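You operate a simulated robot arm through the tools that you are given. There is no shell and no other tool. Be economical: measure what you need, move in short steps, check, and stop when the job is done.

You are at the controls of a simulated two-armed robot. One attempt, no reset.

TASK
Put the red plug on the top of the repairs bench away on the tank ledge. Close the sockets drawer. Fetch the steel ring wrench with the smallest size on its label from the shelf two of the parts rack and set it on the white panel. Put the 20 MM brown block from the top of the black cart on the tackle rack top and the 30 MM brown block on the shelf under the black cart. Open the spares drawer. Any order will do. Set down upright: red plug.

The check looks at the end state, three seconds after you hand in, the way a careful person would. Anything else that was tipped, shoved, dropped, spilled or broken makes it a failure.

THE ROBOT
Two 7-joint arms with two-finger parallel grippers on one trunk, on a base that drives. Base frame: it is fixed to the floor where the robot stands at the start and does not move with it; the origin is under the middle of the robot, x ahead of it, y to its left, z up; the surface under the hand at the start is at about z = 850. Readings come in mm, degrees, newtons and seconds.
The left shoulder is at the start at [70, 134, 1176], the right one opposite. With the tool pointing down near the work surface each hand reaches from about 100 to 640 mm from the robot's upright axis, wherever it stands, measured 20 degrees to its own side. Places, roughly: brown block [-10000, -2500, 750]; red plug (4x4x7 cm) [500, 0, 900]; shelf under the black cart [-10100, -2900, 300]; sockets drawer [-1600, 9200, 700]; spares drawer [-8500, 3300, 600]; steel ring wrench [250, 9500, 500]; tackle rack top [-11000, 2000, 800]; tank ledge (176x22 cm) [-8740, 7760, 800]; white panel (25x23x2 cm) [900, 8100, 800]. Payload 1.57 kg a hand.
Tool frame (each hand has its own): the origin (TCP) lies between the finger pads and is the grasp point; the fingertips stand 30 mm ahead of it; z points along the fingers, y is the line along which they close. Largest opening 80 mm; finger width 17, thickness 12; the body of the gripper, 40 by 82 mm, starts 80 mm behind the TCP.
Orientation is that of the tool frame in the base frame, as a unit quaternion [w, x, y, z]. With the fingers straight down and closing along the base's y, the tool's x points along the base's -x, its y along +y and its z along -z.

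THE INTERFACE
- The arms move only by the tool nudge_tool. It takes "left_motion", "right_motion" or both (then of equal length, played together; a hand with none holds still); each is a list of rows, each a list of 2 entries, a list of its own where there are three numbers: the shift along the tool's x, y, z in units of 200 mm (1.0 is 200 mm), then the turn, a rotation vector about the tool's x, y, z in units of 180 degrees (1.0 is 180 degrees). In form: [[[x, y, z], [ax, ay, az]], ...]. A call has 1 to 10 rows; each row is the pose to reach, as a shift and turn from the pose commanded when the call began, along the tool's axes at that moment. "left_jaw" and "right_jaw" are, for a hand that has rows, the finger opening in mm, from 0 to 80, set as the call begins (left out, the last holds). A call with a number of a shift or a turn outside -1 to 1 is refused whole. Each row takes 0.2 s and may step no farther than 50 mm and 8.6 degrees from the row before; otherwise, or with a gripper value out of range, the whole call is refused. A pose out of reach is approached as far as the arm can. The call stops where the force on the tool passes 40 N (or 10 N more than at its start, if that is more) or the arm is blocked; 0.2 s more then pass. Each finger travels about 153 mm/s and halts on what it meets, pressing with about 43 N; the grip force reading is that of the motor and also rises with nothing between the fingers. The clock runs only during rows and for 0.2 s after the last one: add rows that repeat a pose to give the fingers time. It gives the time, the measured TCP pose, the force on the tool (base axes), the opening and the grip force at its end, in the units of the frame above (readings bear some noise), with the torque about the TCP (base axes, N m) and any sound that the robot's microphone picked up.
- Cameras (640 x 400 px; columns grow to the right, rows downward): "scene" is now at [134.5, -0.6, 1394.3]; the picture's right is [-0.01, -1.00, 0.00], its down [-0.68, 0.01, -0.74] and it looks along [0.74, -0.01, -0.68] (base axes); focal length 281 px, centre (320, 200). "left" rides on the left gripper at [72, 7, -122] in its tool frame; the picture's right is [-0.09, 1.00, 0.00], its down [-0.84, -0.08, -0.54] and it looks along [-0.54, -0.05, 0.84] (tool axes); focal length 238 px, centre (320, 200). "right" rides on the right gripper at [72, -7, -122] in its tool frame; the picture's right is [0.09, 1.00, 0.00], its down [-0.84, 0.08, -0.54] and it looks along [-0.54, 0.05, 0.84] (tool axes); focal length 238 px, centre (320, 200). There is no depth. A picture from a camera that has moved, and an enlarged one, comes with that camera's place and axes in the base frame and with its lens.
- snapshot(camera): a new picture of that camera. The clock stands still meanwhile.
- slide_trunk(by): slides the trunk up (or, below 0, down) by that many mm; the arms and the scene camera ride with it, the base frame stays. It gives what a move gives, with no picture.
- steer(legs): drives the robot by 1 to 6 legs, each [ahead, left, turn to the left] in mm, mm and degrees, along the robot's own axes; the way and the turn of a leg run together, so that a leg with both is an arc; at most 1500 mm and 180 degrees a leg. The arms and the cameras ride along, it lands a little off, and it stops where it bumps. It gives what a move gives.
- aim_head(pan, tilt): turns the head with the scene camera to pan (to the left, within 86 degrees either way) and tilt (down, from -29 to 69), counted from straight ahead of the robot. It gives what a move gives.
- zoom(camera, box): a new picture of the part [left, top, right, bottom] of that camera's present view, enlarged. The clock stands still meanwhile.
- hand_in(): hands the job in; it is judged then, once.

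Work in short steps. Places have to be worked out from the pictures, the camera data and where the tool is seen: move nearer, look again, correct. Check each grasp and each placing, and mend what went wrong. You have 165 turns and 138 pictures in all, those below and enlarged ones among them. Open the grippers and draw the arms clear of the work before you hand the job in, unless the task says otherwise; then end with one line.

The tools are called after "Emit:" as name(argument=value, ...) on one line, values as JSON. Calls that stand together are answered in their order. nudge_tool: Moves the arms, as the interface text tells. Its arguments: {"type":"object","properties":{"left_motion":{"type":"array"},"left_jaw":{"type":"number"},"right_motion":{"type":"array"},"right_jaw":{"type":"number"}},"required":[]} The other tools are called the same way: slide_trunk (by) slides the trunk up or down; steer (legs) drives the base; aim_head (pan, tilt) turns the head that bears the scene camera; snapshot (camera) takes a picture; zoom (camera, box) takes an enlarged picture of a part of a camera's view; hand_in () hands the job in.

At the start:

```text
time: 0.0
left_tcp_pos: [476.0, 199.0, 1169.1]
left_tcp_rot: [0.0, -0.002, 1.0, 0.0]
left_force: [0.5, 0.1, -0.3]
left_ft_torque: [-0.05, 0.01, 0.02]
left_finger_gap: 80.1
left_grasp_force: 0.0
right_tcp_pos: [440.5, -154.1, 1122.5]
right_tcp_rot: [0.0, 0.0, 1.0, 0.001]
right_force: [-0.4, -0.1, -0.5]
right_ft_torque: [0.01, -0.02, 0.0]
right_finger_gap: 80.2
right_grasp_force: 0.1
trunk travel left (down, up): [-750.0, 190.0]
robot x, y, heading: [3.1, 2.2, -0.1]
head pan, tilt: [-0.8, 42.5]
```

scene: 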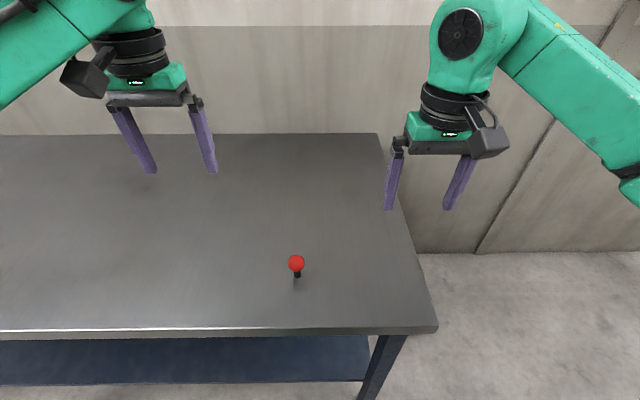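
right: 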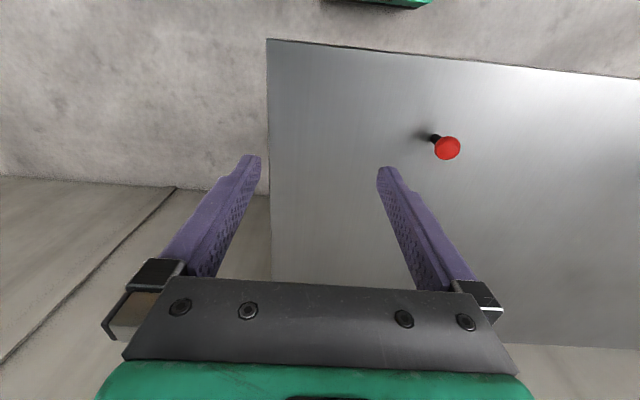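
left: 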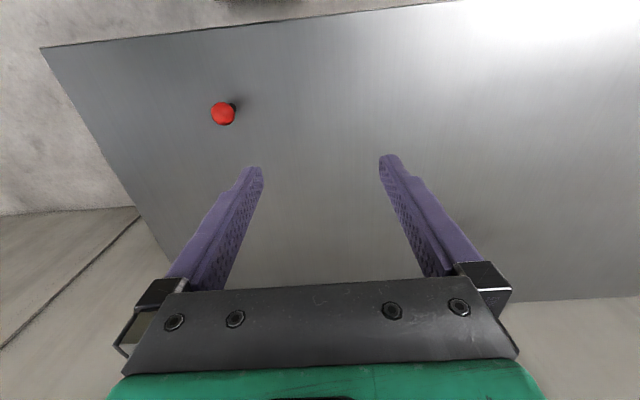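

I place the plug at about (475, 45), standing on the bench at z 850. I'll zoom in on it to see its shape.

Emit:
zoom(camera="scene", box=[256, 230, 336, 290])

Emit:
aim_head(pan=70, tilt=10)

Emit:
snapshot(camera="scene")

```text
6.67 times, centred on (296, 260) of scene
camera zoom: at [134.5, -0.6, 1394.3], right [-0.01, -1.0, 0.0], down [-0.68, 0.01, -0.74], along [0.74, -0.01, -0.68], focal length 1873 px, centre (480, -200)
```

zoom: 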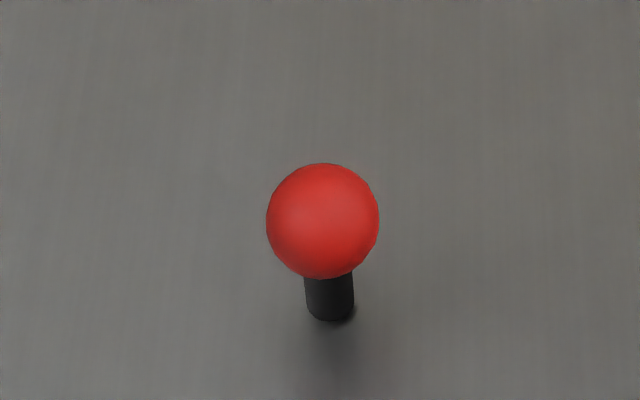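

```text
time: 1.4
left_tcp_pos: [475.2, 198.2, 1170.0]
left_tcp_rot: [0.0, -0.001, 1.0, 0.0]
left_force: [0.0, 0.0, 0.3]
left_ft_torque: [0.0, -0.01, -0.01]
left_finger_gap: 80.1
left_grasp_force: 0.1
right_tcp_pos: [440.2, -152.1, 1122.5]
right_tcp_rot: [0.0, 0.0, 1.0, -0.001]
right_force: [-0.3, -0.2, -0.5]
right_ft_torque: [-0.01, -0.02, 0.0]
right_finger_gap: 80.1
right_grasp_force: 0.0
trunk travel left (down, up): [-750.0, 190.0]
robot x, y, heading: [-0.4, 0.2, 0.0]
head pan, tilt: [70.0, 10.0]
```

```text
133 pictures are left
camera scene: at [83.2, 87.9, 1445.6], right [0.94, -0.34, 0.0], down [-0.06, -0.16, -0.98], along [0.34, 0.93, -0.17], focal length 281 px, centre (320, 200)
```

scene: 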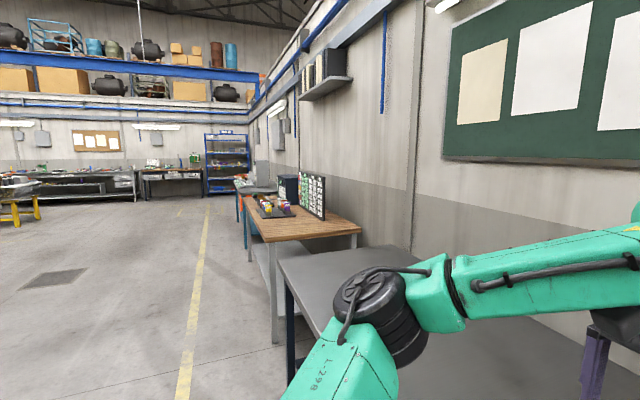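

The plug is a ball knob about 36 mm wide on a thin stem, with the ball's centre near (477, 44, 902). I'll bring the left hand over it at about z 1000 and look.

Emit:
nudge_tool(left_motion=[[[0, -0.2, 0], [0, 0, 0]], [[0, -0.4, 0], [0, 0, 0]], [[0, -0.6, 0.1], [0, 0, 0]], [[-0.005, -0.77, 0.25], [0, 0, 0]], [[-0.005, -0.77, 0.45], [0, 0, 0]], [[-0.005, -0.77, 0.65], [0, 0, 0]], [[-0.005, -0.77, 0.85], [0, 0, 0]]], left_jaw=80)

Emit:
snapshot(camera="left")

```text
time: 3.0
left_tcp_pos: [475.0, 43.2, 1000.0]
left_tcp_rot: [0.001, 0.001, 1.0, 0.0]
left_force: [0.1, 0.0, 0.8]
left_ft_torque: [-0.02, 0.0, 0.01]
left_finger_gap: 79.6
left_grasp_force: 0.1
right_tcp_pos: [441.1, -153.7, 1121.8]
right_tcp_rot: [0.0, 0.0, 1.0, 0.0]
right_force: [-0.3, 0.0, 0.2]
right_ft_torque: [0.0, 0.01, 0.01]
right_finger_gap: 80.1
right_grasp_force: 0.1
trunk travel left (down, up): [-750.0, 190.0]
robot x, y, heading: [-3.4, -1.9, -0.0]
head pan, tilt: [70.0, 10.0]
```

```text
132 pictures are left
camera left: at [403.2, 49.4, 1120.5], right [0.09, 1.0, 0.0], down [0.84, -0.08, 0.54], along [0.54, -0.05, -0.84], focal length 238 px, centre (320, 200)
```

left: 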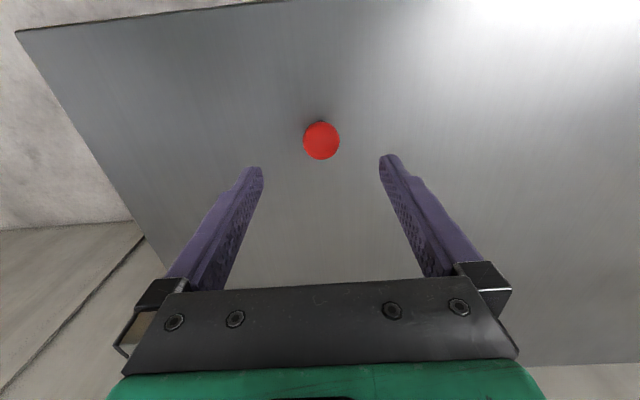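

The left camera confirms the ball at (477, 44). I'll go down to z 900 and then close.

Emit:
nudge_tool(left_motion=[[[-0.005, 0.0, 0.2], [0, 0, 0]], [[-0.01, 0.0, 0.4], [0, 0, 0]], [[-0.01, 0, 0.5], [0, 0, 0]]])

Emit:
nudge_tool(left_motion=[[[0, 0, 0], [0, 0, 0]], [[0, 0, 0], [0, 0, 0]], [[0, 0, 0], [0, 0, 0]]], left_jaw=30)

Emit:
snapshot(camera="left")

```text
time: 3.8
left_tcp_pos: [477.2, 46.2, 899.1]
left_tcp_rot: [0.0, -0.001, 1.0, 0.0]
left_force: [0.4, -0.2, -0.6]
left_ft_torque: [-0.01, 0.03, 0.01]
left_finger_gap: 80.3
left_grasp_force: 0.0
right_tcp_pos: [439.9, -153.0, 1122.7]
right_tcp_rot: [0.001, 0.0, 1.0, 0.0]
right_force: [-1.1, 0.1, 0.6]
right_ft_torque: [-0.01, 0.0, 0.01]
right_finger_gap: 80.2
right_grasp_force: 0.0
trunk travel left (down, up): [-750.0, 190.0]
robot x, y, heading: [0.5, -3.0, 0.2]
head pan, tilt: [70.0, 10.0]
```

```text
time: 4.6
left_tcp_pos: [479.2, 45.5, 899.3]
left_tcp_rot: [0.001, 0.0, 1.0, 0.0]
left_force: [0.7, -0.1, -0.4]
left_ft_torque: [0.0, -0.02, 0.0]
left_finger_gap: 34.1
left_grasp_force: 42.6
right_tcp_pos: [440.5, -153.3, 1122.5]
right_tcp_rot: [0.001, 0.0, 1.0, 0.0]
right_force: [0.0, 0.0, 0.3]
right_ft_torque: [-0.01, 0.01, 0.0]
right_finger_gap: 80.0
right_grasp_force: 0.1
trunk travel left (down, up): [-750.0, 190.0]
robot x, y, heading: [-3.0, 1.5, 0.3]
head pan, tilt: [70.0, 10.0]
```

```text
131 pictures are left
camera left: at [406.0, 52.3, 1020.6], right [0.09, 1.0, 0.0], down [0.84, -0.08, 0.54], along [0.54, -0.05, -0.84], focal length 238 px, centre (320, 200)
```

left: 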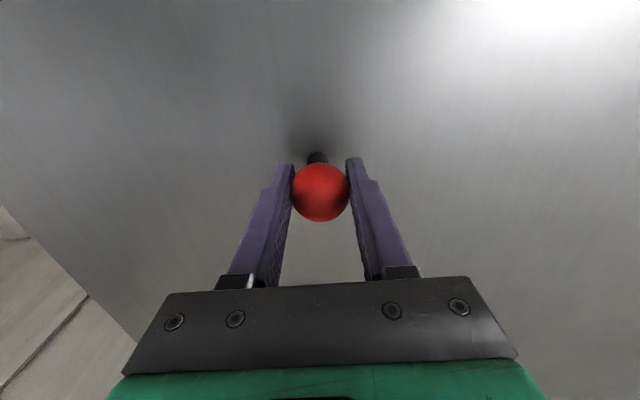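

The ball is gripped at a 34 mm gap, with the TCP 49 mm above the stem's foot. I'll lift it and draw both hands in for travel.

Emit:
nudge_tool(left_motion=[[[0, 0, -0.2], [0, 0, 0]], [[0, 0, -0.4], [0, 0, 0]], [[0, 0, -0.6], [0, 0, 0]], [[0, 0, -0.8], [0, 0, 0]], [[0, 0, -1.0], [0, 0, 0]], [[0.15, 0.12, -1.0], [0, 0, 0]], [[0.3, 0.24, -1.0], [0, 0, 0]], [[0.45, 0.36, -1.0], [0, 0, 0]], [[0.6, 0.48, -1.0], [0, 0, 0]], [[0.75, 0.6, -1.0], [0, 0, 0]]], right_motion=[[[0.1, 0, 0], [0, 0, 0]], [[0.2, 0, 0], [0, 0, 0]], [[0.3, 0, 0], [0, 0, 0]], [[0.4, 0, 0], [0, 0, 0]], [[0.5, 0, 0], [0, 0, 0]], [[0.5, 0, 0], [0, 0, 0]], [[0.5, 0, 0], [0, 0, 0]], [[0.5, 0, 0], [0, 0, 0]], [[0.5, 0, 0], [0, 0, 0]], [[0.5, 0, 0], [0, 0, 0]]])

Emit:
aim_head(pan=86, tilt=10)

Emit:
snapshot(camera="scene")

```text
time: 6.8
left_tcp_pos: [326.5, 167.5, 1100.4]
left_tcp_rot: [0.001, 0.0, 1.0, 0.0]
left_force: [-0.4, 0.4, -0.9]
left_ft_torque: [0.0, -0.01, -0.03]
left_finger_gap: 34.0
left_grasp_force: 41.3
right_tcp_pos: [337.5, -155.2, 1123.2]
right_tcp_rot: [0.001, 0.0, 1.0, -0.001]
right_force: [-0.2, -0.3, -0.7]
right_ft_torque: [0.0, -0.05, 0.01]
right_finger_gap: 79.7
right_grasp_force: 0.1
trunk travel left (down, up): [-750.0, 190.0]
robot x, y, heading: [-0.5, -3.4, -0.1]
head pan, tilt: [70.0, 10.0]
```

```text
time: 7.6
left_tcp_pos: [330.6, 164.4, 1101.3]
left_tcp_rot: [0.0, -0.002, 1.0, 0.0]
left_force: [-0.3, -0.1, -1.4]
left_ft_torque: [0.0, -0.01, 0.01]
left_finger_gap: 34.0
left_grasp_force: 41.5
right_tcp_pos: [339.9, -156.0, 1123.4]
right_tcp_rot: [0.0, 0.0, 1.0, 0.0]
right_force: [-0.8, 0.3, -0.1]
right_ft_torque: [0.05, -0.04, -0.01]
right_finger_gap: 80.0
right_grasp_force: 0.1
trunk travel left (down, up): [-750.0, 190.0]
robot x, y, heading: [-6.7, -2.6, -0.0]
head pan, tilt: [85.9, 10.0]
```

```text
130 pictures are left
camera scene: at [58.3, 92.9, 1445.6], right [1.0, -0.07, 0.0], down [-0.01, -0.17, -0.98], along [0.07, 0.98, -0.17], focal length 281 px, centre (320, 200)
```

scene: 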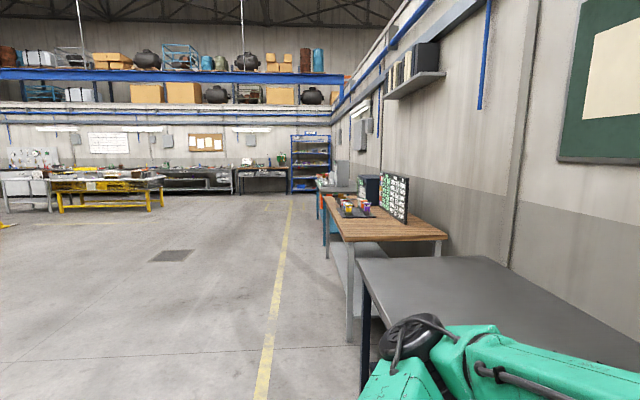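

The blue parts rack stands at the far end on the right, and the corridor along x ≈ -300 looks clear. I'll back off the bench, turn left and drive down the corridor.

Emit:
steer(legs=[[-300, 0, 0], [0, 0, 90]])

Emit:
aim_head(pan=0, tilt=15)

Emit:
snapshot(camera="scene")

```text
time: 13.5
left_tcp_pos: [-472.9, 330.5, 1100.1]
left_tcp_rot: [0.0, 0.71, -0.704, -0.001]
left_force: [-0.1, 0.3, -0.5]
left_ft_torque: [0.01, 0.0, 0.0]
left_finger_gap: 34.0
left_grasp_force: 42.0
right_tcp_pos: [-151.1, 342.0, 1123.1]
right_tcp_rot: [0.0, 0.709, -0.705, 0.0]
right_force: [0.1, 0.6, 0.2]
right_ft_torque: [0.02, 0.02, -0.01]
right_finger_gap: 79.8
right_grasp_force: 0.1
trunk travel left (down, up): [-750.0, 190.0]
robot x, y, heading: [-305.2, -5.2, 90.3]
head pan, tilt: [85.9, 10.0]
```

```text
time: 15.1
left_tcp_pos: [-472.7, 329.9, 1100.2]
left_tcp_rot: [0.0, 0.71, -0.704, -0.001]
left_force: [-0.3, -0.2, -1.1]
left_ft_torque: [-0.01, -0.01, 0.01]
left_finger_gap: 34.0
left_grasp_force: 41.9
right_tcp_pos: [-151.8, 342.8, 1122.5]
right_tcp_rot: [0.0, 0.71, -0.705, 0.0]
right_force: [0.0, 0.2, 0.0]
right_ft_torque: [0.01, 0.0, -0.06]
right_finger_gap: 80.0
right_grasp_force: 0.0
trunk travel left (down, up): [-750.0, 190.0]
robot x, y, heading: [-304.7, -0.9, 90.1]
head pan, tilt: [0.0, 15.0]
```

```text
129 pictures are left
camera scene: at [-305.3, 145.1, 1437.5], right [1.0, 0.01, 0.0], down [0.0, -0.26, -0.97], along [-0.01, 0.97, -0.26], focal length 281 px, centre (320, 200)
```

scene: 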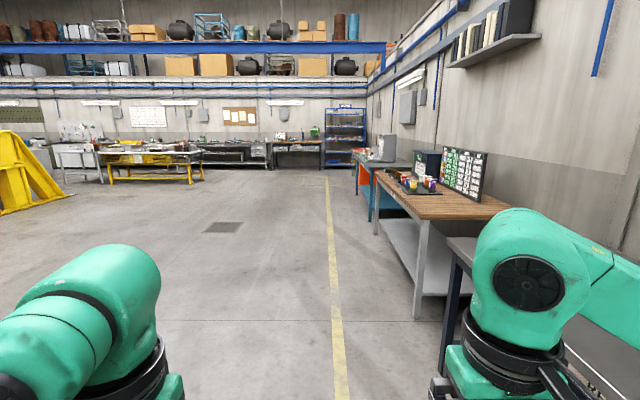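

The corridor ahead is clear. I'll shift left 200 mm and drive about 6.5 m.

Emit:
steer(legs=[[600, 200, 0], [1500, 0, 0], [1500, 0, 0], [1500, 0, 0], [1400, 0, 0]])

Emit:
snapshot(camera="scene")

```text
time: 46.2
left_tcp_pos: [-462.1, 6789.4, 1100.7]
left_tcp_rot: [0.0, -0.697, 0.717, 0.0]
left_force: [0.1, 0.6, -0.2]
left_ft_torque: [-0.02, 0.0, 0.03]
left_finger_gap: 33.6
left_grasp_force: 41.9
right_tcp_pos: [-140.7, 6793.4, 1123.1]
right_tcp_rot: [0.0, -0.697, 0.717, 0.0]
right_force: [-0.1, -0.2, -0.1]
right_ft_torque: [-0.01, -0.02, 0.04]
right_finger_gap: 79.8
right_grasp_force: 0.0
trunk travel left (down, up): [-750.0, 190.0]
robot x, y, heading: [-305.8, 6458.6, 88.5]
head pan, tilt: [0.0, 15.0]
```

```text
128 pictures are left
camera scene: at [-300.9, 6601.2, 1437.5], right [1.0, -0.03, 0.0], down [-0.01, -0.26, -0.97], along [0.03, 0.97, -0.26], focal length 281 px, centre (320, 200)
```

scene: 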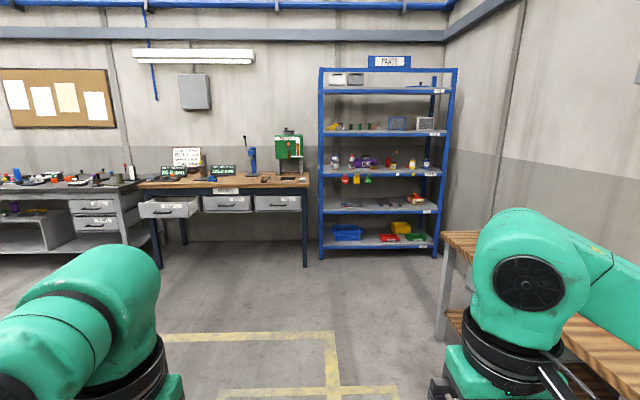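

I'll zoom in on the rack, the open drawer and the workbench.

Emit:
zoom(camera="scene", box=[316, 140, 466, 262])

Emit:
zoom(camera="scene", box=[120, 130, 320, 260])

```text
3.28 times, centred on (391, 201) of scene
camera zoom: at [-300.9, 6601.2, 1437.5], right [1.0, -0.03, 0.0], down [-0.01, -0.26, -0.97], along [0.03, 0.97, -0.26], focal length 921 px, centre (87, 197)
```

zoom: 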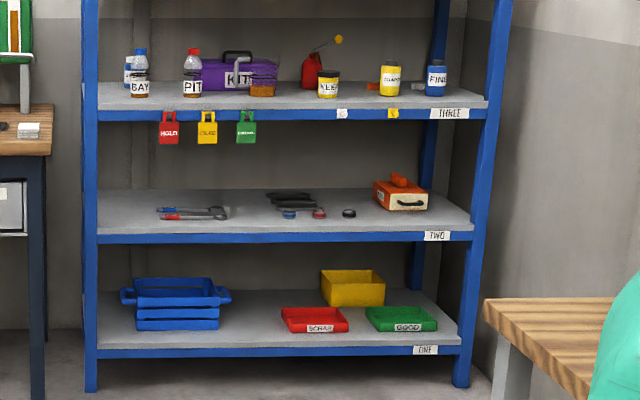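

```text
3.08 times, centred on (220, 195) of scene
camera zoom: at [-300.9, 6601.2, 1437.5], right [1.0, -0.03, 0.0], down [-0.01, -0.26, -0.97], along [0.03, 0.97, -0.26], focal length 865 px, centre (628, 215)
```

zoom: 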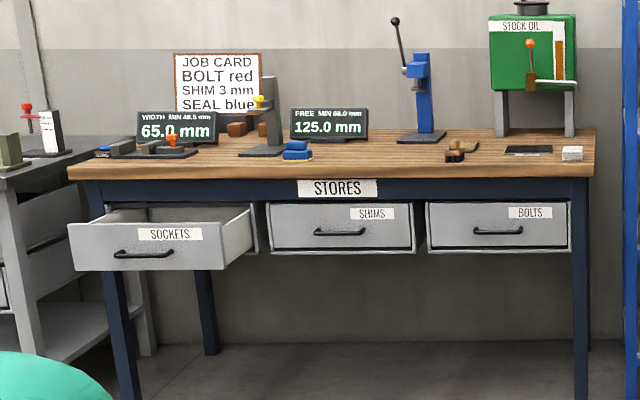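

The sockets drawer stands open, and the wrenches lie on shelf two (z ≈ 545), about 250 mm in from the rack's front at y ≈ 9440. I'll drive closer and look.

Emit:
steer(legs=[[1500, 0, 1.5]])

Emit:
aim_head(pan=-30, tilt=25)

Emit:
snapshot(camera="scene")

Emit:
aim_head(pan=-75, tilt=25)

Emit:
snapshot(camera="scene")

```text
time: 53.4
left_tcp_pos: [-496.8, 8237.1, 1100.9]
left_tcp_rot: [-0.001, 0.722, -0.692, 0.001]
left_force: [0.5, -0.4, -0.7]
left_ft_torque: [-0.01, 0.03, 0.0]
left_finger_gap: 33.1
left_grasp_force: 41.7
right_tcp_pos: [-174.9, 8263.7, 1123.5]
right_tcp_rot: [0.0, 0.723, -0.691, 0.0]
right_force: [0.8, 0.0, -0.8]
right_ft_torque: [0.02, 0.02, 0.01]
right_finger_gap: 80.0
right_grasp_force: 0.1
trunk travel left (down, up): [-750.0, 190.0]
robot x, y, heading: [-316.1, 7916.5, 92.2]
head pan, tilt: [0.0, 15.0]
```

```text
time: 54.4
left_tcp_pos: [-497.3, 8238.8, 1100.1]
left_tcp_rot: [0.0, 0.722, -0.692, 0.001]
left_force: [0.9, 0.3, -0.2]
left_ft_torque: [0.0, 0.02, 0.02]
left_finger_gap: 33.3
left_grasp_force: 41.0
right_tcp_pos: [-173.9, 8262.5, 1123.5]
right_tcp_rot: [0.0, 0.723, -0.691, 0.0]
right_force: [-0.1, 0.3, -0.7]
right_ft_torque: [0.02, 0.0, 0.01]
right_finger_gap: 80.0
right_grasp_force: 0.0
trunk travel left (down, up): [-750.0, 190.0]
robot x, y, heading: [-317.8, 7915.6, 92.6]
head pan, tilt: [-30.0, 25.0]
```

```text
125 pictures are left
camera scene: at [-275.4, 8048.9, 1421.3], right [0.89, -0.46, 0.0], down [-0.19, -0.37, -0.91], along [0.42, 0.8, -0.42], focal length 281 px, centre (320, 200)
```

scene: 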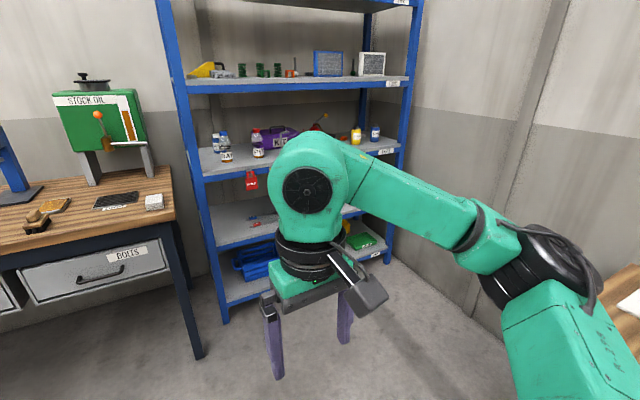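

```text
time: 55.5
left_tcp_pos: [-496.4, 8238.2, 1101.1]
left_tcp_rot: [0.0, 0.722, -0.692, 0.0]
left_force: [0.7, -0.1, -0.9]
left_ft_torque: [0.0, 0.0, -0.01]
left_finger_gap: 33.0
left_grasp_force: 41.2
right_tcp_pos: [-176.0, 8262.3, 1122.8]
right_tcp_rot: [0.0, 0.722, -0.691, 0.0]
right_force: [1.1, -0.5, 0.7]
right_ft_torque: [0.0, -0.01, 0.0]
right_finger_gap: 80.0
right_grasp_force: 0.1
trunk travel left (down, up): [-750.0, 190.0]
robot x, y, heading: [-312.6, 7916.3, 92.4]
head pan, tilt: [-75.0, 25.0]
```

```text
124 pictures are left
camera scene: at [-230.0, 7994.9, 1421.2], right [0.3, -0.95, 0.0], down [-0.4, -0.13, -0.91], along [0.86, 0.27, -0.42], focal length 281 px, centre (320, 200)
```

scene: 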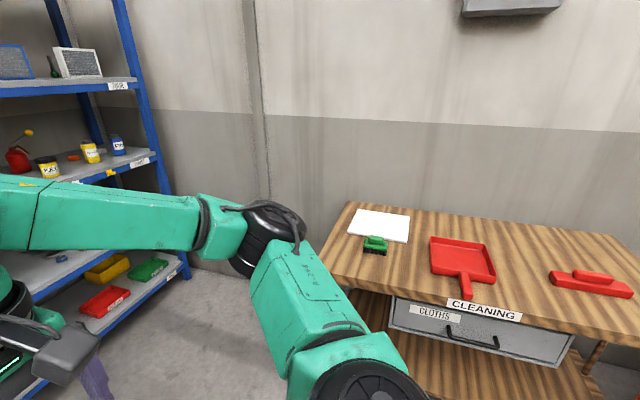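

The white panel is at about (865, 8065) on the end of the cleaning bench, with a green part close to it. Next I'll move in front of the rack for a close look at shelf two.

Emit:
steer(legs=[[750, 0, -2.4], [0, -560, 0]])

Emit:
aim_head(pan=0, tilt=40)

Emit:
snapshot(camera="scene")

```text
time: 62.4
left_tcp_pos: [57.6, 8998.4, 1101.0]
left_tcp_rot: [-0.001, 0.709, -0.705, 0.001]
left_force: [0.0, 0.0, -0.4]
left_ft_torque: [-0.01, 0.01, 0.0]
left_finger_gap: 32.5
left_grasp_force: 40.9
right_tcp_pos: [379.5, 9011.4, 1122.9]
right_tcp_rot: [-0.001, 0.708, -0.706, 0.0]
right_force: [-0.4, -0.3, 0.6]
right_ft_torque: [0.01, -0.02, -0.01]
right_finger_gap: 79.8
right_grasp_force: 0.0
trunk travel left (down, up): [-750.0, 190.0]
robot x, y, heading: [224.3, 8668.2, 90.2]
head pan, tilt: [-75.0, 25.0]
```

```text
time: 63.8
left_tcp_pos: [57.9, 8998.9, 1101.1]
left_tcp_rot: [0.0, 0.709, -0.705, 0.001]
left_force: [0.3, 0.2, -0.7]
left_ft_torque: [0.05, -0.01, -0.02]
left_finger_gap: 32.6
left_grasp_force: 40.6
right_tcp_pos: [379.3, 9010.3, 1122.9]
right_tcp_rot: [0.0, 0.709, -0.705, 0.001]
right_force: [0.2, -0.4, 0.5]
right_ft_torque: [-0.02, 0.0, 0.0]
right_finger_gap: 80.1
right_grasp_force: 0.1
trunk travel left (down, up): [-750.0, 190.0]
robot x, y, heading: [222.9, 8669.7, 90.2]
head pan, tilt: [0.0, 40.0]
```

```text
123 pictures are left
camera scene: at [225.4, 8805.8, 1397.9], right [1.0, 0.0, 0.0], down [0.0, -0.64, -0.77], along [0.0, 0.77, -0.64], focal length 281 px, centre (320, 200)
```

scene: 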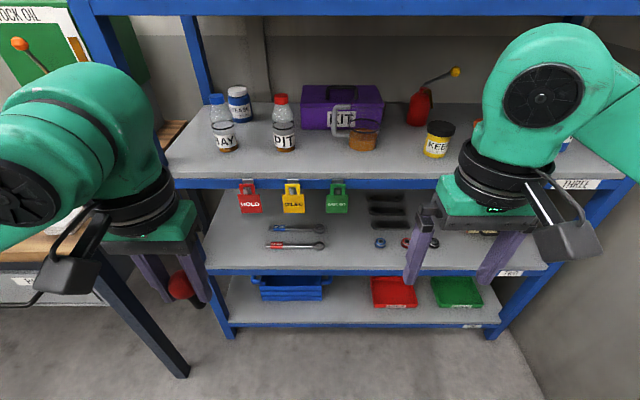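

The left gap has drifted from 34 to 32.5 mm, so I need to check the plug in the hand. I'll also zoom in on shelf two.

Emit:
zoom(camera="scene", box=[240, 180, 460, 290])

Emit:
snapshot(camera="left")

```text
2.91 times, centred on (350, 235) of scene
camera zoom: at [225.4, 8805.8, 1397.9], right [1.0, 0.0, 0.0], down [0.0, -0.64, -0.77], along [0.0, 0.77, -0.64], focal length 818 px, centre (233, 98)
```

zoom: 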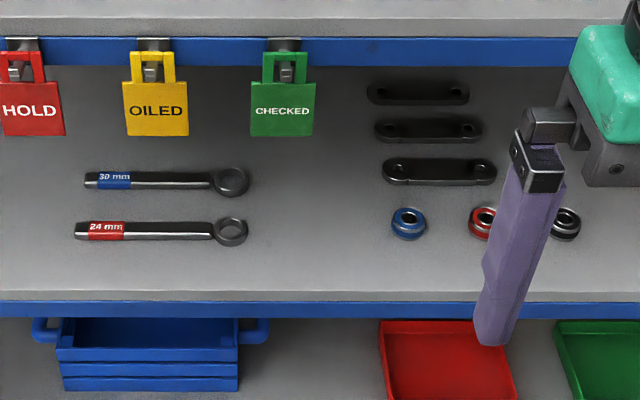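

```text
121 pictures are left
camera left: at [51.3, 8926.6, 1221.9], right [-1.0, 0.09, 0.0], down [0.07, 0.84, 0.54], along [0.05, 0.54, -0.84], focal length 238 px, centre (320, 200)
```

left: 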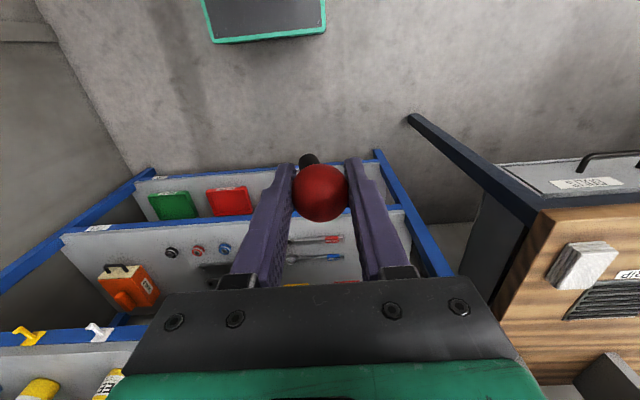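

The 24 mm wrench (red tag) is the one with the smallest size, and it lies nearest the front edge. I'll zoom in on the plug to judge its tilt.

Emit:
zoom(camera="left", box=[270, 130, 370, 230])

Emit:
zoom(camera="scene", box=[140, 240, 240, 320])

```text
4.00 times, centred on (320, 180) of left
camera zoom: at [51.3, 8926.6, 1221.9], right [-1.0, 0.09, 0.0], down [0.07, 0.84, 0.54], along [0.05, 0.54, -0.84], focal length 953 px, centre (320, 280)
```

zoom: 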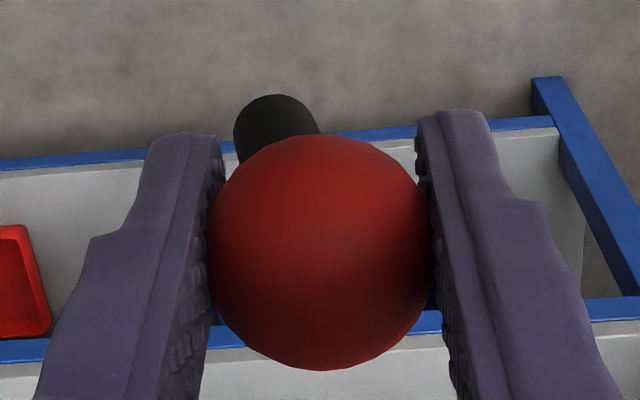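

```text
5.00 times, centred on (190, 280) of scene
camera zoom: at [225.4, 8805.8, 1397.9], right [1.0, 0.0, 0.0], down [0.0, -0.64, -0.77], along [0.0, 0.77, -0.64], focal length 1405 px, centre (970, -200)
```

zoom: 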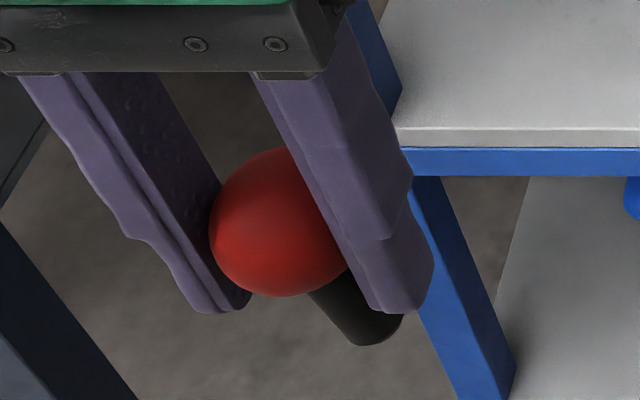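

The 24 mm wrench's handle runs along x from 12 to 210 at y ≈ 9541, about 110 mm inside the front edge. I plan to reach under the hanging padlocks (lowest point z ≈ 828) with the right hand leaning sideways and closing along y. First I'll move closer and lower the trunk.

Emit:
steer(legs=[[250, 70, 0]])

Emit:
slide_trunk(by=-430)

Emit:
aim_head(pan=0, tilt=25)

Emit:
snapshot(camera="scene")

```text
time: 65.7
left_tcp_pos: [-16.3, 9242.2, 1100.9]
left_tcp_rot: [0.0, 0.711, -0.703, -0.001]
left_force: [-0.2, 0.2, -1.1]
left_ft_torque: [0.01, 0.01, -0.02]
left_finger_gap: 32.4
left_grasp_force: 41.0
right_tcp_pos: [305.7, 9254.0, 1123.6]
right_tcp_rot: [-0.001, 0.71, -0.704, -0.001]
right_force: [0.4, -0.3, 0.0]
right_ft_torque: [0.02, -0.02, -0.02]
right_finger_gap: 80.0
right_grasp_force: 0.2
trunk travel left (down, up): [-750.0, 190.0]
robot x, y, heading: [151.3, 8913.9, 90.5]
head pan, tilt: [0.0, 40.0]
```

```text
refused: -430 is not a number from -400 to 400
```

```text
time: 66.4
left_tcp_pos: [-16.9, 9242.9, 1099.9]
left_tcp_rot: [0.0, 0.711, -0.704, 0.0]
left_force: [-0.2, 0.0, -0.4]
left_ft_torque: [-0.02, 0.01, 0.01]
left_finger_gap: 32.1
left_grasp_force: 40.9
right_tcp_pos: [305.2, 9256.0, 1123.0]
right_tcp_rot: [0.001, 0.71, -0.704, 0.0]
right_force: [-0.4, -0.1, 0.0]
right_ft_torque: [0.0, 0.02, 0.01]
right_finger_gap: 80.2
right_grasp_force: 0.0
trunk travel left (down, up): [-750.0, 190.0]
robot x, y, heading: [152.4, 8911.0, 90.5]
head pan, tilt: [0.0, 25.0]
```

```text
118 pictures are left
camera scene: at [151.5, 9057.9, 1421.1], right [1.0, 0.01, 0.0], down [0.0, -0.42, -0.91], along [-0.01, 0.91, -0.42], focal length 281 px, centre (320, 200)
```

scene: 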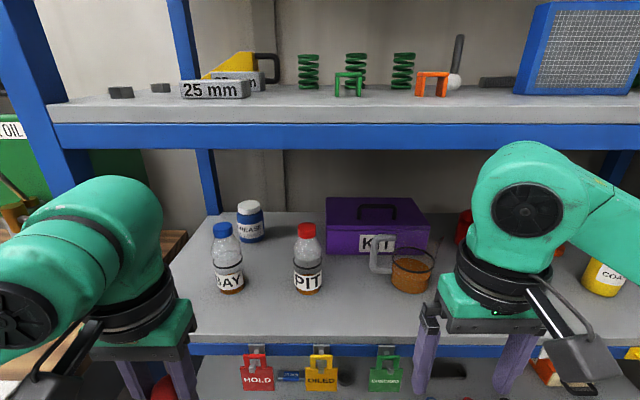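

The trunk slide is limited to 400 mm per call. I'll lower it by 400 and recheck the plug in the left hand.

Emit:
slide_trunk(by=-400)

Emit:
zoom(camera="left", box=[270, 130, 370, 230])

Emit:
snapshot(camera="scene")

```text
time: 70.3
left_tcp_pos: [-18.1, 9242.3, 699.1]
left_tcp_rot: [0.0, 0.711, -0.704, 0.0]
left_force: [0.0, -0.1, -0.2]
left_ft_torque: [0.0, 0.03, 0.01]
left_finger_gap: 32.3
left_grasp_force: 40.0
right_tcp_pos: [305.7, 9255.8, 723.1]
right_tcp_rot: [-0.001, 0.71, -0.704, -0.001]
right_force: [-1.7, 0.6, 0.2]
right_ft_torque: [0.0, 0.0, -0.01]
right_finger_gap: 79.7
right_grasp_force: 0.0
trunk travel left (down, up): [-350.0, 590.0]
robot x, y, heading: [149.1, 8917.0, 90.6]
head pan, tilt: [0.0, 25.0]
```

```text
4.00 times, centred on (320, 180) of left
camera zoom: at [-22.9, 9169.9, 821.9], right [-1.0, 0.08, 0.0], down [0.07, 0.84, 0.54], along [0.04, 0.54, -0.84], focal length 953 px, centre (320, 280)
```

zoom: 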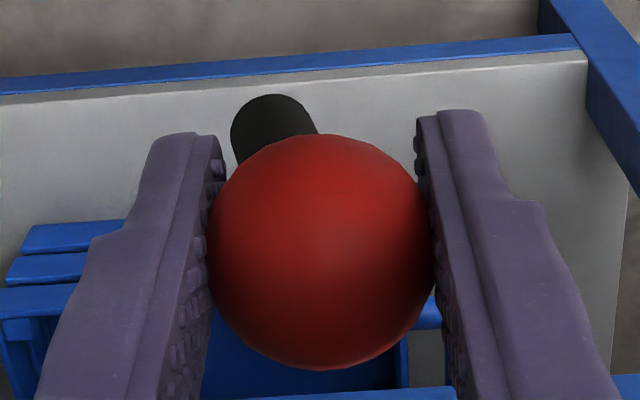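

```text
116 pictures are left
camera scene: at [151.7, 9057.2, 1021.3], right [1.0, 0.01, 0.0], down [0.0, -0.42, -0.91], along [-0.01, 0.91, -0.42], focal length 281 px, centre (320, 200)
```

scene: 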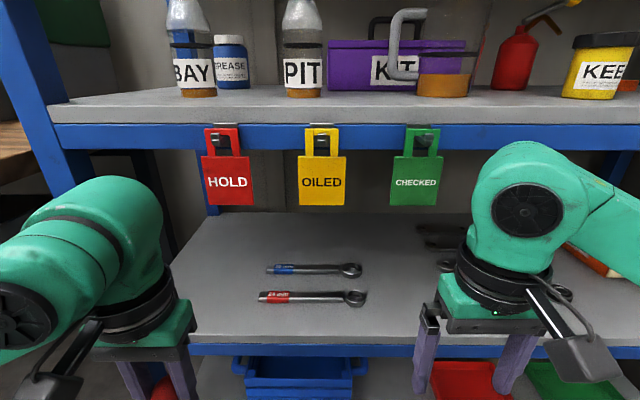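

The plug hasn't moved in the hand beyond a small tilt. I'll command a tighter closing value for safety and yaw the right hand 85° in place, clear of the rack.

Emit:
nudge_tool(right_motion=[[[0, 0, 0], [0, 0, 0.0472]], [[0, 0, 0], [0, 0, 0.0944]], [[0, 0, 0], [0, 0, 0.1416]], [[0, 0, 0], [0, 0, 0.1888]], [[0, 0, 0], [0, 0, 0.236]], [[0, 0, 0], [0, 0, 0.2832]], [[0, 0, 0], [0, 0, 0.3304]], [[0, 0, 0], [0, 0, 0.3776]], [[0, 0, 0], [0, 0, 0.4248]], [[0, 0, 0], [0, 0, 0.472]]], left_motion=[[[0, 0, 0], [0, 0, 0]], [[0, 0, 0], [0, 0, 0]], [[0, 0, 0], [0, 0, 0]], [[0, 0, 0], [0, 0, 0]], [[0, 0, 0], [0, 0, 0]], [[0, 0, 0], [0, 0, 0]], [[0, 0, 0], [0, 0, 0]], [[0, 0, 0], [0, 0, 0]], [[0, 0, 0], [0, 0, 0]], [[0, 0, 0], [0, 0, 0]]], left_jaw=15)

Emit:
nudge_tool(right_motion=[[[0, 0, 0], [0, 0, 0.0305]], [[0, 0, 0], [0, 0.047, 0.0305]]])

Emit:
snapshot(camera="scene")

```text
time: 72.5
left_tcp_pos: [-17.0, 9242.4, 699.4]
left_tcp_rot: [0.0, 0.711, -0.704, 0.0]
left_force: [0.2, 0.2, -0.9]
left_ft_torque: [0.02, -0.04, 0.04]
left_finger_gap: 32.1
left_grasp_force: 40.3
right_tcp_pos: [303.1, 9254.9, 723.3]
right_tcp_rot: [0.0, -0.048, 0.999, 0.0]
right_force: [0.6, 0.2, 0.0]
right_ft_torque: [0.03, 0.0, 0.0]
right_finger_gap: 80.1
right_grasp_force: 0.0
trunk travel left (down, up): [-350.0, 590.0]
robot x, y, heading: [150.2, 8910.8, 90.4]
head pan, tilt: [0.0, 25.0]
```

```text
time: 73.1
left_tcp_pos: [-16.5, 9241.9, 700.2]
left_tcp_rot: [0.0, 0.711, -0.704, -0.001]
left_force: [-0.2, -0.9, -0.1]
left_ft_torque: [0.0, -0.01, 0.0]
left_finger_gap: 32.3
left_grasp_force: 40.1
right_tcp_pos: [305.8, 9255.4, 723.0]
right_tcp_rot: [-0.074, -0.001, 0.997, -0.004]
right_force: [-0.8, -1.2, 0.7]
right_ft_torque: [-0.01, -0.01, 0.01]
right_finger_gap: 80.1
right_grasp_force: 0.1
trunk travel left (down, up): [-350.0, 590.0]
robot x, y, heading: [150.0, 8912.4, 90.8]
head pan, tilt: [0.0, 25.0]
```

```text
115 pictures are left
camera scene: at [152.4, 9057.1, 1021.3], right [1.0, 0.01, 0.0], down [0.0, -0.42, -0.91], along [-0.01, 0.91, -0.42], focal length 281 px, centre (320, 200)
```

scene: 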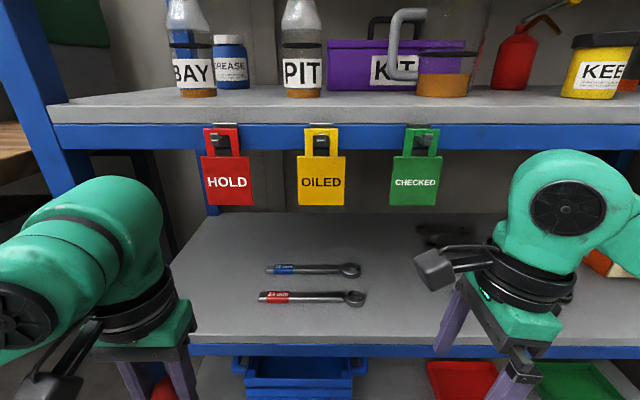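

The yaw and the lean direction are correct. I'll continue the roll to 45° in total.

Emit:
nudge_tool(right_motion=[[[0, 0, 0], [0, 0.0406, 0]], [[0, 0, 0], [0, 0.0812, 0]], [[0, 0, 0], [0, 0.1218, 0]], [[0, 0, 0], [0, 0.1624, 0]], [[0, 0, 0], [0, 0.203, 0]]])

Emit:
snapshot(camera="scene")

Emit:
snapshot(camera="right")

```text
time: 74.3
left_tcp_pos: [-16.0, 9242.8, 700.7]
left_tcp_rot: [-0.001, 0.711, -0.703, -0.001]
left_force: [0.7, 0.4, -0.9]
left_ft_torque: [0.01, 0.02, 0.0]
left_finger_gap: 32.2
left_grasp_force: 40.5
right_tcp_pos: [304.8, 9255.3, 723.5]
right_tcp_rot: [-0.384, 0.0, 0.924, -0.004]
right_force: [1.0, -0.1, 0.1]
right_ft_torque: [-0.02, -0.01, 0.03]
right_finger_gap: 79.9
right_grasp_force: 0.0
trunk travel left (down, up): [-350.0, 590.0]
robot x, y, heading: [154.1, 8915.1, 90.7]
head pan, tilt: [0.0, 25.0]
```

```text
114 pictures are left
camera scene: at [151.9, 9057.0, 1021.3], right [1.0, 0.01, 0.0], down [0.0, -0.42, -0.91], along [-0.01, 0.91, -0.42], focal length 281 px, centre (320, 200)
```

scene: 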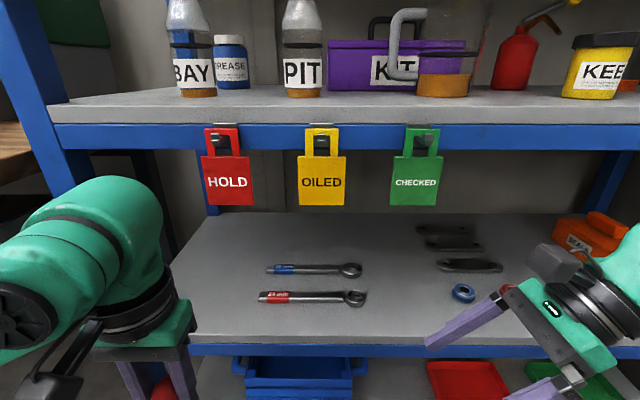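

```text
113 pictures are left
camera right: at [341.0, 9250.9, 861.5], right [-0.07, 1.0, 0.06], down [0.97, 0.08, -0.21], along [-0.21, 0.04, -0.98], focal length 238 px, centre (320, 200)
```

right: 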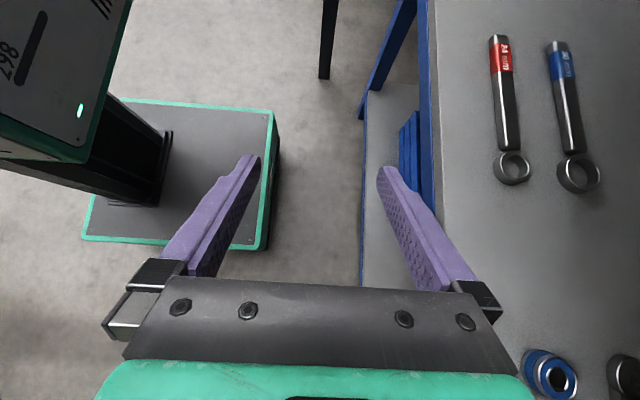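

The right camera now sees the wrench clearly, with the handle at y ≈ 9535 and its middle at x ≈ 106. I'll bring the hand to about (140, 9255, 613), still in front of the rack.

Emit:
nudge_tool(right_motion=[[[0.039, 0, 0.194], [0, 0, 0]], [[0.078, 0, 0.388], [0, 0, 0]], [[0.117, 0, 0.583], [0, 0, 0]], [[0.156, 0, 0.777], [0, 0, 0]], [[0.194, 0, 0.972], [0, 0, 0]]])

Emit:
snapshot(camera="right")

Emit:
snapshot(camera="scene")

```text
time: 75.5
left_tcp_pos: [-17.5, 9243.3, 700.1]
left_tcp_rot: [0.0, 0.71, -0.704, 0.0]
left_force: [0.2, -0.8, -1.0]
left_ft_torque: [-0.03, -0.04, 0.0]
left_finger_gap: 32.1
left_grasp_force: 40.5
right_tcp_pos: [141.6, 9255.6, 613.0]
right_tcp_rot: [-0.382, 0.0, 0.924, -0.004]
right_force: [0.3, 0.3, -0.5]
right_ft_torque: [0.01, 0.0, 0.02]
right_finger_gap: 79.8
right_grasp_force: 0.2
trunk travel left (down, up): [-350.0, 590.0]
robot x, y, heading: [152.4, 8914.1, 90.1]
head pan, tilt: [0.0, 25.0]
```

```text
112 pictures are left
camera right: at [177.3, 9251.4, 751.3], right [-0.07, 1.0, 0.06], down [0.98, 0.08, -0.21], along [-0.21, 0.04, -0.98], focal length 238 px, centre (320, 200)
```

right: 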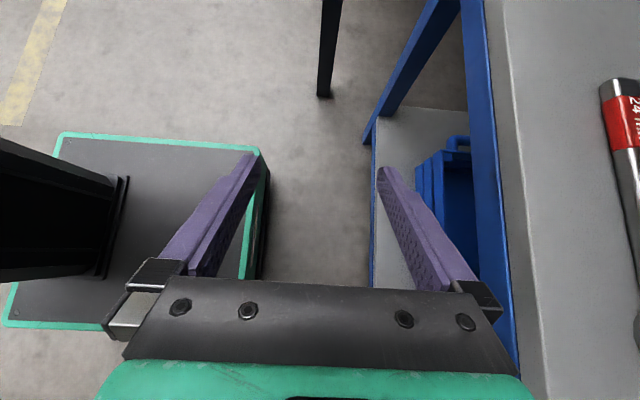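

```text
111 pictures are left
camera scene: at [151.4, 9057.4, 1021.2], right [1.0, 0.01, 0.0], down [0.0, -0.42, -0.91], along [-0.01, 0.91, -0.42], focal length 281 px, centre (320, 200)
```

scene: 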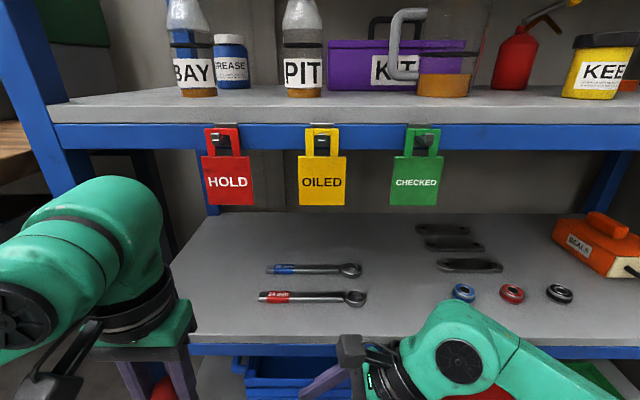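

The hand is level with the shelf opening and its fingertips are at about z 585. I'll go 200 mm in towards the wrench, staying above the shelf.

Emit:
nudge_tool(right_motion=[[[0, 0.2, 0], [0, 0, 0]], [[0, 0.4, 0], [0, 0, 0]], [[0, 0.6, 0], [0, 0, 0]], [[0, 0.8, 0], [0, 0, 0]], [[0, 0.98, 0], [0, 0, 0]]])

Emit:
snapshot(camera="right")

Emit:
snapshot(camera="scene")

```text
time: 76.7
left_tcp_pos: [-16.9, 9242.4, 701.4]
left_tcp_rot: [0.0, 0.71, -0.704, 0.0]
left_force: [-0.3, 0.2, -0.9]
left_ft_torque: [0.0, 0.01, 0.02]
left_finger_gap: 32.1
left_grasp_force: 40.3
right_tcp_pos: [141.0, 9449.2, 612.0]
right_tcp_rot: [-0.383, -0.001, 0.924, -0.003]
right_force: [-0.6, -0.5, -0.6]
right_ft_torque: [0.0, 0.02, 0.04]
right_finger_gap: 79.6
right_grasp_force: 0.1
trunk travel left (down, up): [-350.0, 590.0]
robot x, y, heading: [153.0, 8917.0, 90.6]
head pan, tilt: [0.0, 25.0]
```

```text
110 pictures are left
camera right: at [176.6, 9445.4, 749.6], right [-0.07, 1.0, 0.06], down [0.97, 0.08, -0.21], along [-0.21, 0.04, -0.98], focal length 238 px, centre (320, 200)
```

right: 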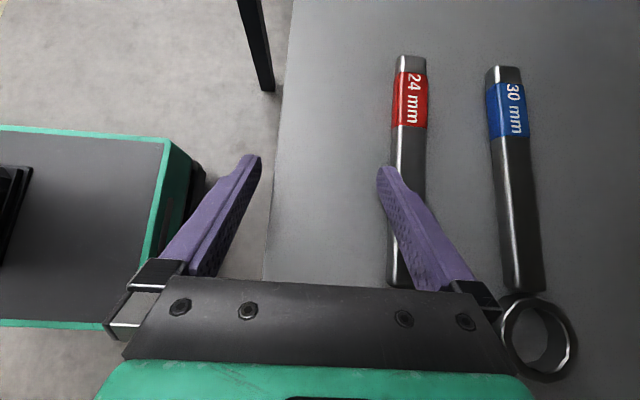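

```text
109 pictures are left
camera scene: at [151.4, 9057.3, 1021.2], right [1.0, 0.01, 0.0], down [0.0, -0.42, -0.91], along [-0.01, 0.91, -0.42], focal length 281 px, centre (320, 200)
```

scene: 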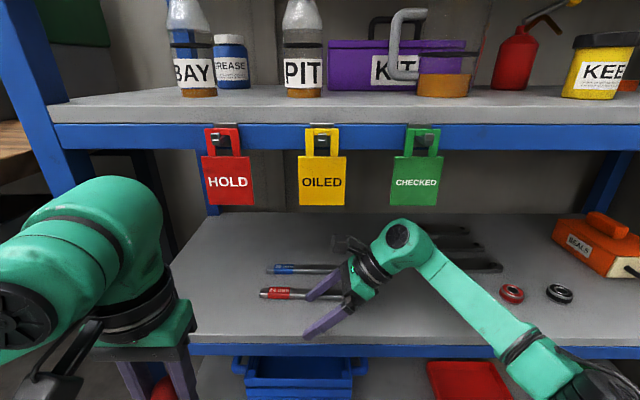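

The handle lies at y ≈ 9530. I'll shift 80 mm further in to centre over it, then check before lowering.

Emit:
nudge_tool(right_motion=[[[0, 0.2, 0], [0, 0, 0]], [[0, 0.4, 0], [0, 0, 0]]])

Emit:
snapshot(camera="right")

```text
time: 77.3
left_tcp_pos: [-16.3, 9241.4, 700.7]
left_tcp_rot: [0.0, 0.71, -0.704, 0.0]
left_force: [0.0, 0.6, -0.6]
left_ft_torque: [0.0, 0.0, -0.02]
left_finger_gap: 32.3
left_grasp_force: 40.6
right_tcp_pos: [141.1, 9519.5, 611.0]
right_tcp_rot: [-0.382, -0.003, 0.924, -0.002]
right_force: [-0.5, -1.3, 0.4]
right_ft_torque: [-0.04, 0.03, 0.1]
right_finger_gap: 79.8
right_grasp_force: 0.1
right hand out of reach, approached as far as the arm can: row 2
trunk travel left (down, up): [-350.0, 590.0]
robot x, y, heading: [157.2, 8913.8, 90.2]
head pan, tilt: [0.0, 25.0]
```

```text
108 pictures are left
camera right: at [176.9, 9514.6, 748.6], right [-0.07, 1.0, 0.06], down [0.97, 0.08, -0.21], along [-0.21, 0.05, -0.98], focal length 238 px, centre (320, 200)
```

right: 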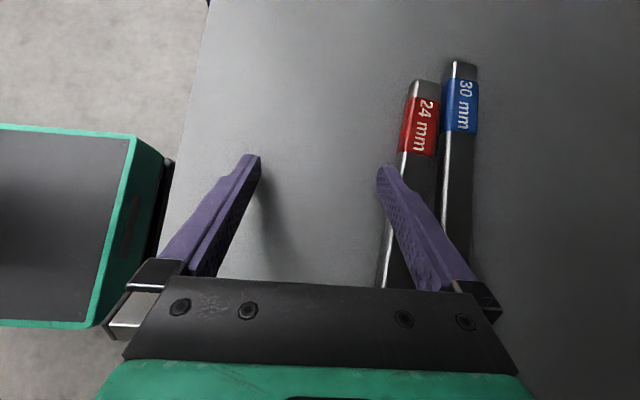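

The far finger brushed the wrench and slid it towards the 30 mm one, so the shelf is higher than I estimated. I'm also at the limit of reach. I'll back off and raise the hand, then look again.

Emit:
nudge_tool(right_motion=[[[0, -0.2, 0], [0, 0, 0]], [[0, -0.4, 0], [0, 0, 0]], [[0, -0.6, 0], [0, 0, 0]], [[0.07, -0.8, -0.07], [0, 0, 0]]])

Emit:
snapshot(camera="right")

Emit:
zoom(camera="scene", box=[220, 220, 420, 345])

```text
time: 78.3
left_tcp_pos: [-17.2, 9241.4, 700.3]
left_tcp_rot: [0.0, 0.711, -0.704, 0.0]
left_force: [0.4, -0.7, 0.1]
left_ft_torque: [0.0, 0.01, 0.01]
left_finger_gap: 32.1
left_grasp_force: 41.0
right_tcp_pos: [140.1, 9358.2, 626.9]
right_tcp_rot: [-0.382, 0.0, 0.924, -0.005]
right_force: [0.6, 0.2, -0.2]
right_ft_torque: [0.0, -0.01, -0.01]
right_finger_gap: 80.0
right_grasp_force: 0.0
trunk travel left (down, up): [-350.0, 590.0]
robot x, y, heading: [148.9, 8914.4, 90.5]
head pan, tilt: [0.0, 25.0]
```

```text
107 pictures are left
camera right: at [175.4, 9354.4, 765.6], right [-0.07, 1.0, 0.06], down [0.98, 0.08, -0.21], along [-0.21, 0.04, -0.98], focal length 238 px, centre (320, 200)
```

right: 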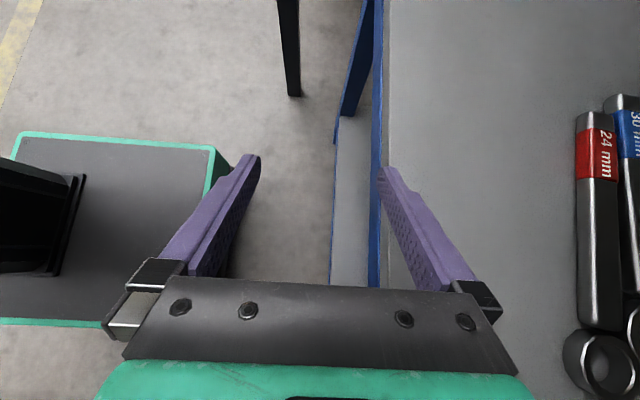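

```text
3.20 times, centred on (320, 282) of scene
camera zoom: at [151.6, 9056.5, 1021.2], right [1.0, 0.01, 0.0], down [0.0, -0.42, -0.91], along [-0.01, 0.91, -0.42], focal length 899 px, centre (320, -64)
```

zoom: 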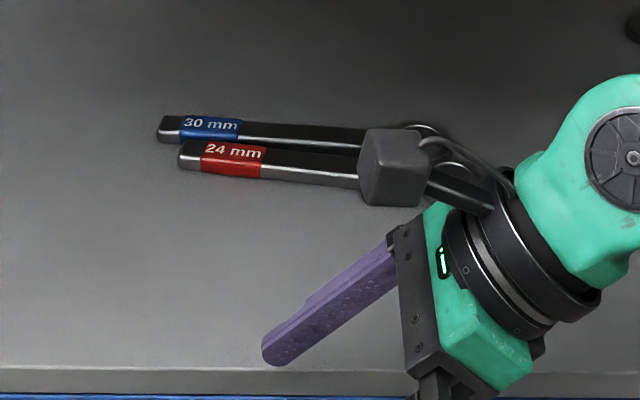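

Intersecting two views puts the handle at z ≈ 579, so the shelf top is near 565. I'll drive 80 mm nearer, which also gives more reach, and then look closely at the gap between the wrenches.

Emit:
steer(legs=[[70, 0, 0]])

Emit:
nudge_tool(right_motion=[[[0.1, 0, -0.1], [0, 0, 0]]])

Emit:
snapshot(camera="right")

```text
time: 79.3
left_tcp_pos: [-17.3, 9312.5, 700.6]
left_tcp_rot: [0.0, 0.711, -0.704, 0.0]
left_force: [-0.1, -0.3, -0.4]
left_ft_torque: [-0.01, -0.01, 0.01]
left_finger_gap: 32.0
left_grasp_force: 40.4
right_tcp_pos: [139.6, 9430.7, 627.2]
right_tcp_rot: [-0.382, 0.001, 0.924, -0.004]
right_force: [0.1, -0.4, -0.5]
right_ft_torque: [0.02, -0.03, 0.03]
right_finger_gap: 80.3
right_grasp_force: 0.0
trunk travel left (down, up): [-350.0, 590.0]
robot x, y, heading: [153.8, 8983.9, 90.6]
head pan, tilt: [0.0, 25.0]
```

```text
time: 79.7
left_tcp_pos: [-17.7, 9313.0, 700.5]
left_tcp_rot: [0.0, 0.711, -0.703, 0.0]
left_force: [0.5, 0.5, -0.6]
left_ft_torque: [-0.01, -0.01, -0.04]
left_finger_gap: 32.2
left_grasp_force: 40.5
right_tcp_pos: [138.7, 9427.5, 657.7]
right_tcp_rot: [-0.382, 0.0, 0.924, -0.004]
right_force: [0.1, 0.4, 0.0]
right_ft_torque: [-0.01, 0.02, -0.01]
right_finger_gap: 80.0
right_grasp_force: 0.1
trunk travel left (down, up): [-350.0, 590.0]
robot x, y, heading: [149.3, 8987.4, 90.9]
head pan, tilt: [0.0, 25.0]
```

```text
105 pictures are left
camera right: at [175.3, 9424.2, 795.5], right [-0.07, 1.0, 0.06], down [0.97, 0.08, -0.21], along [-0.21, 0.04, -0.98], focal length 238 px, centre (320, 200)
```

right: 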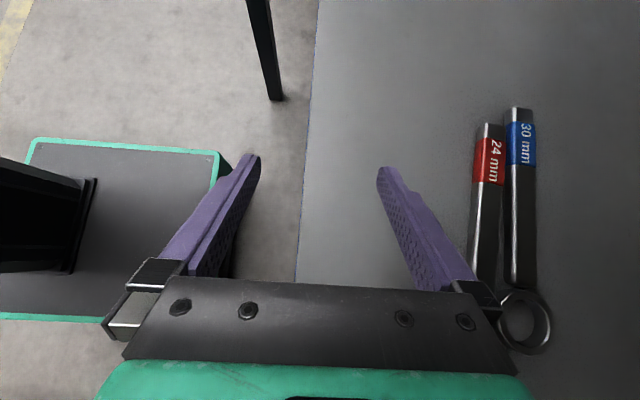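

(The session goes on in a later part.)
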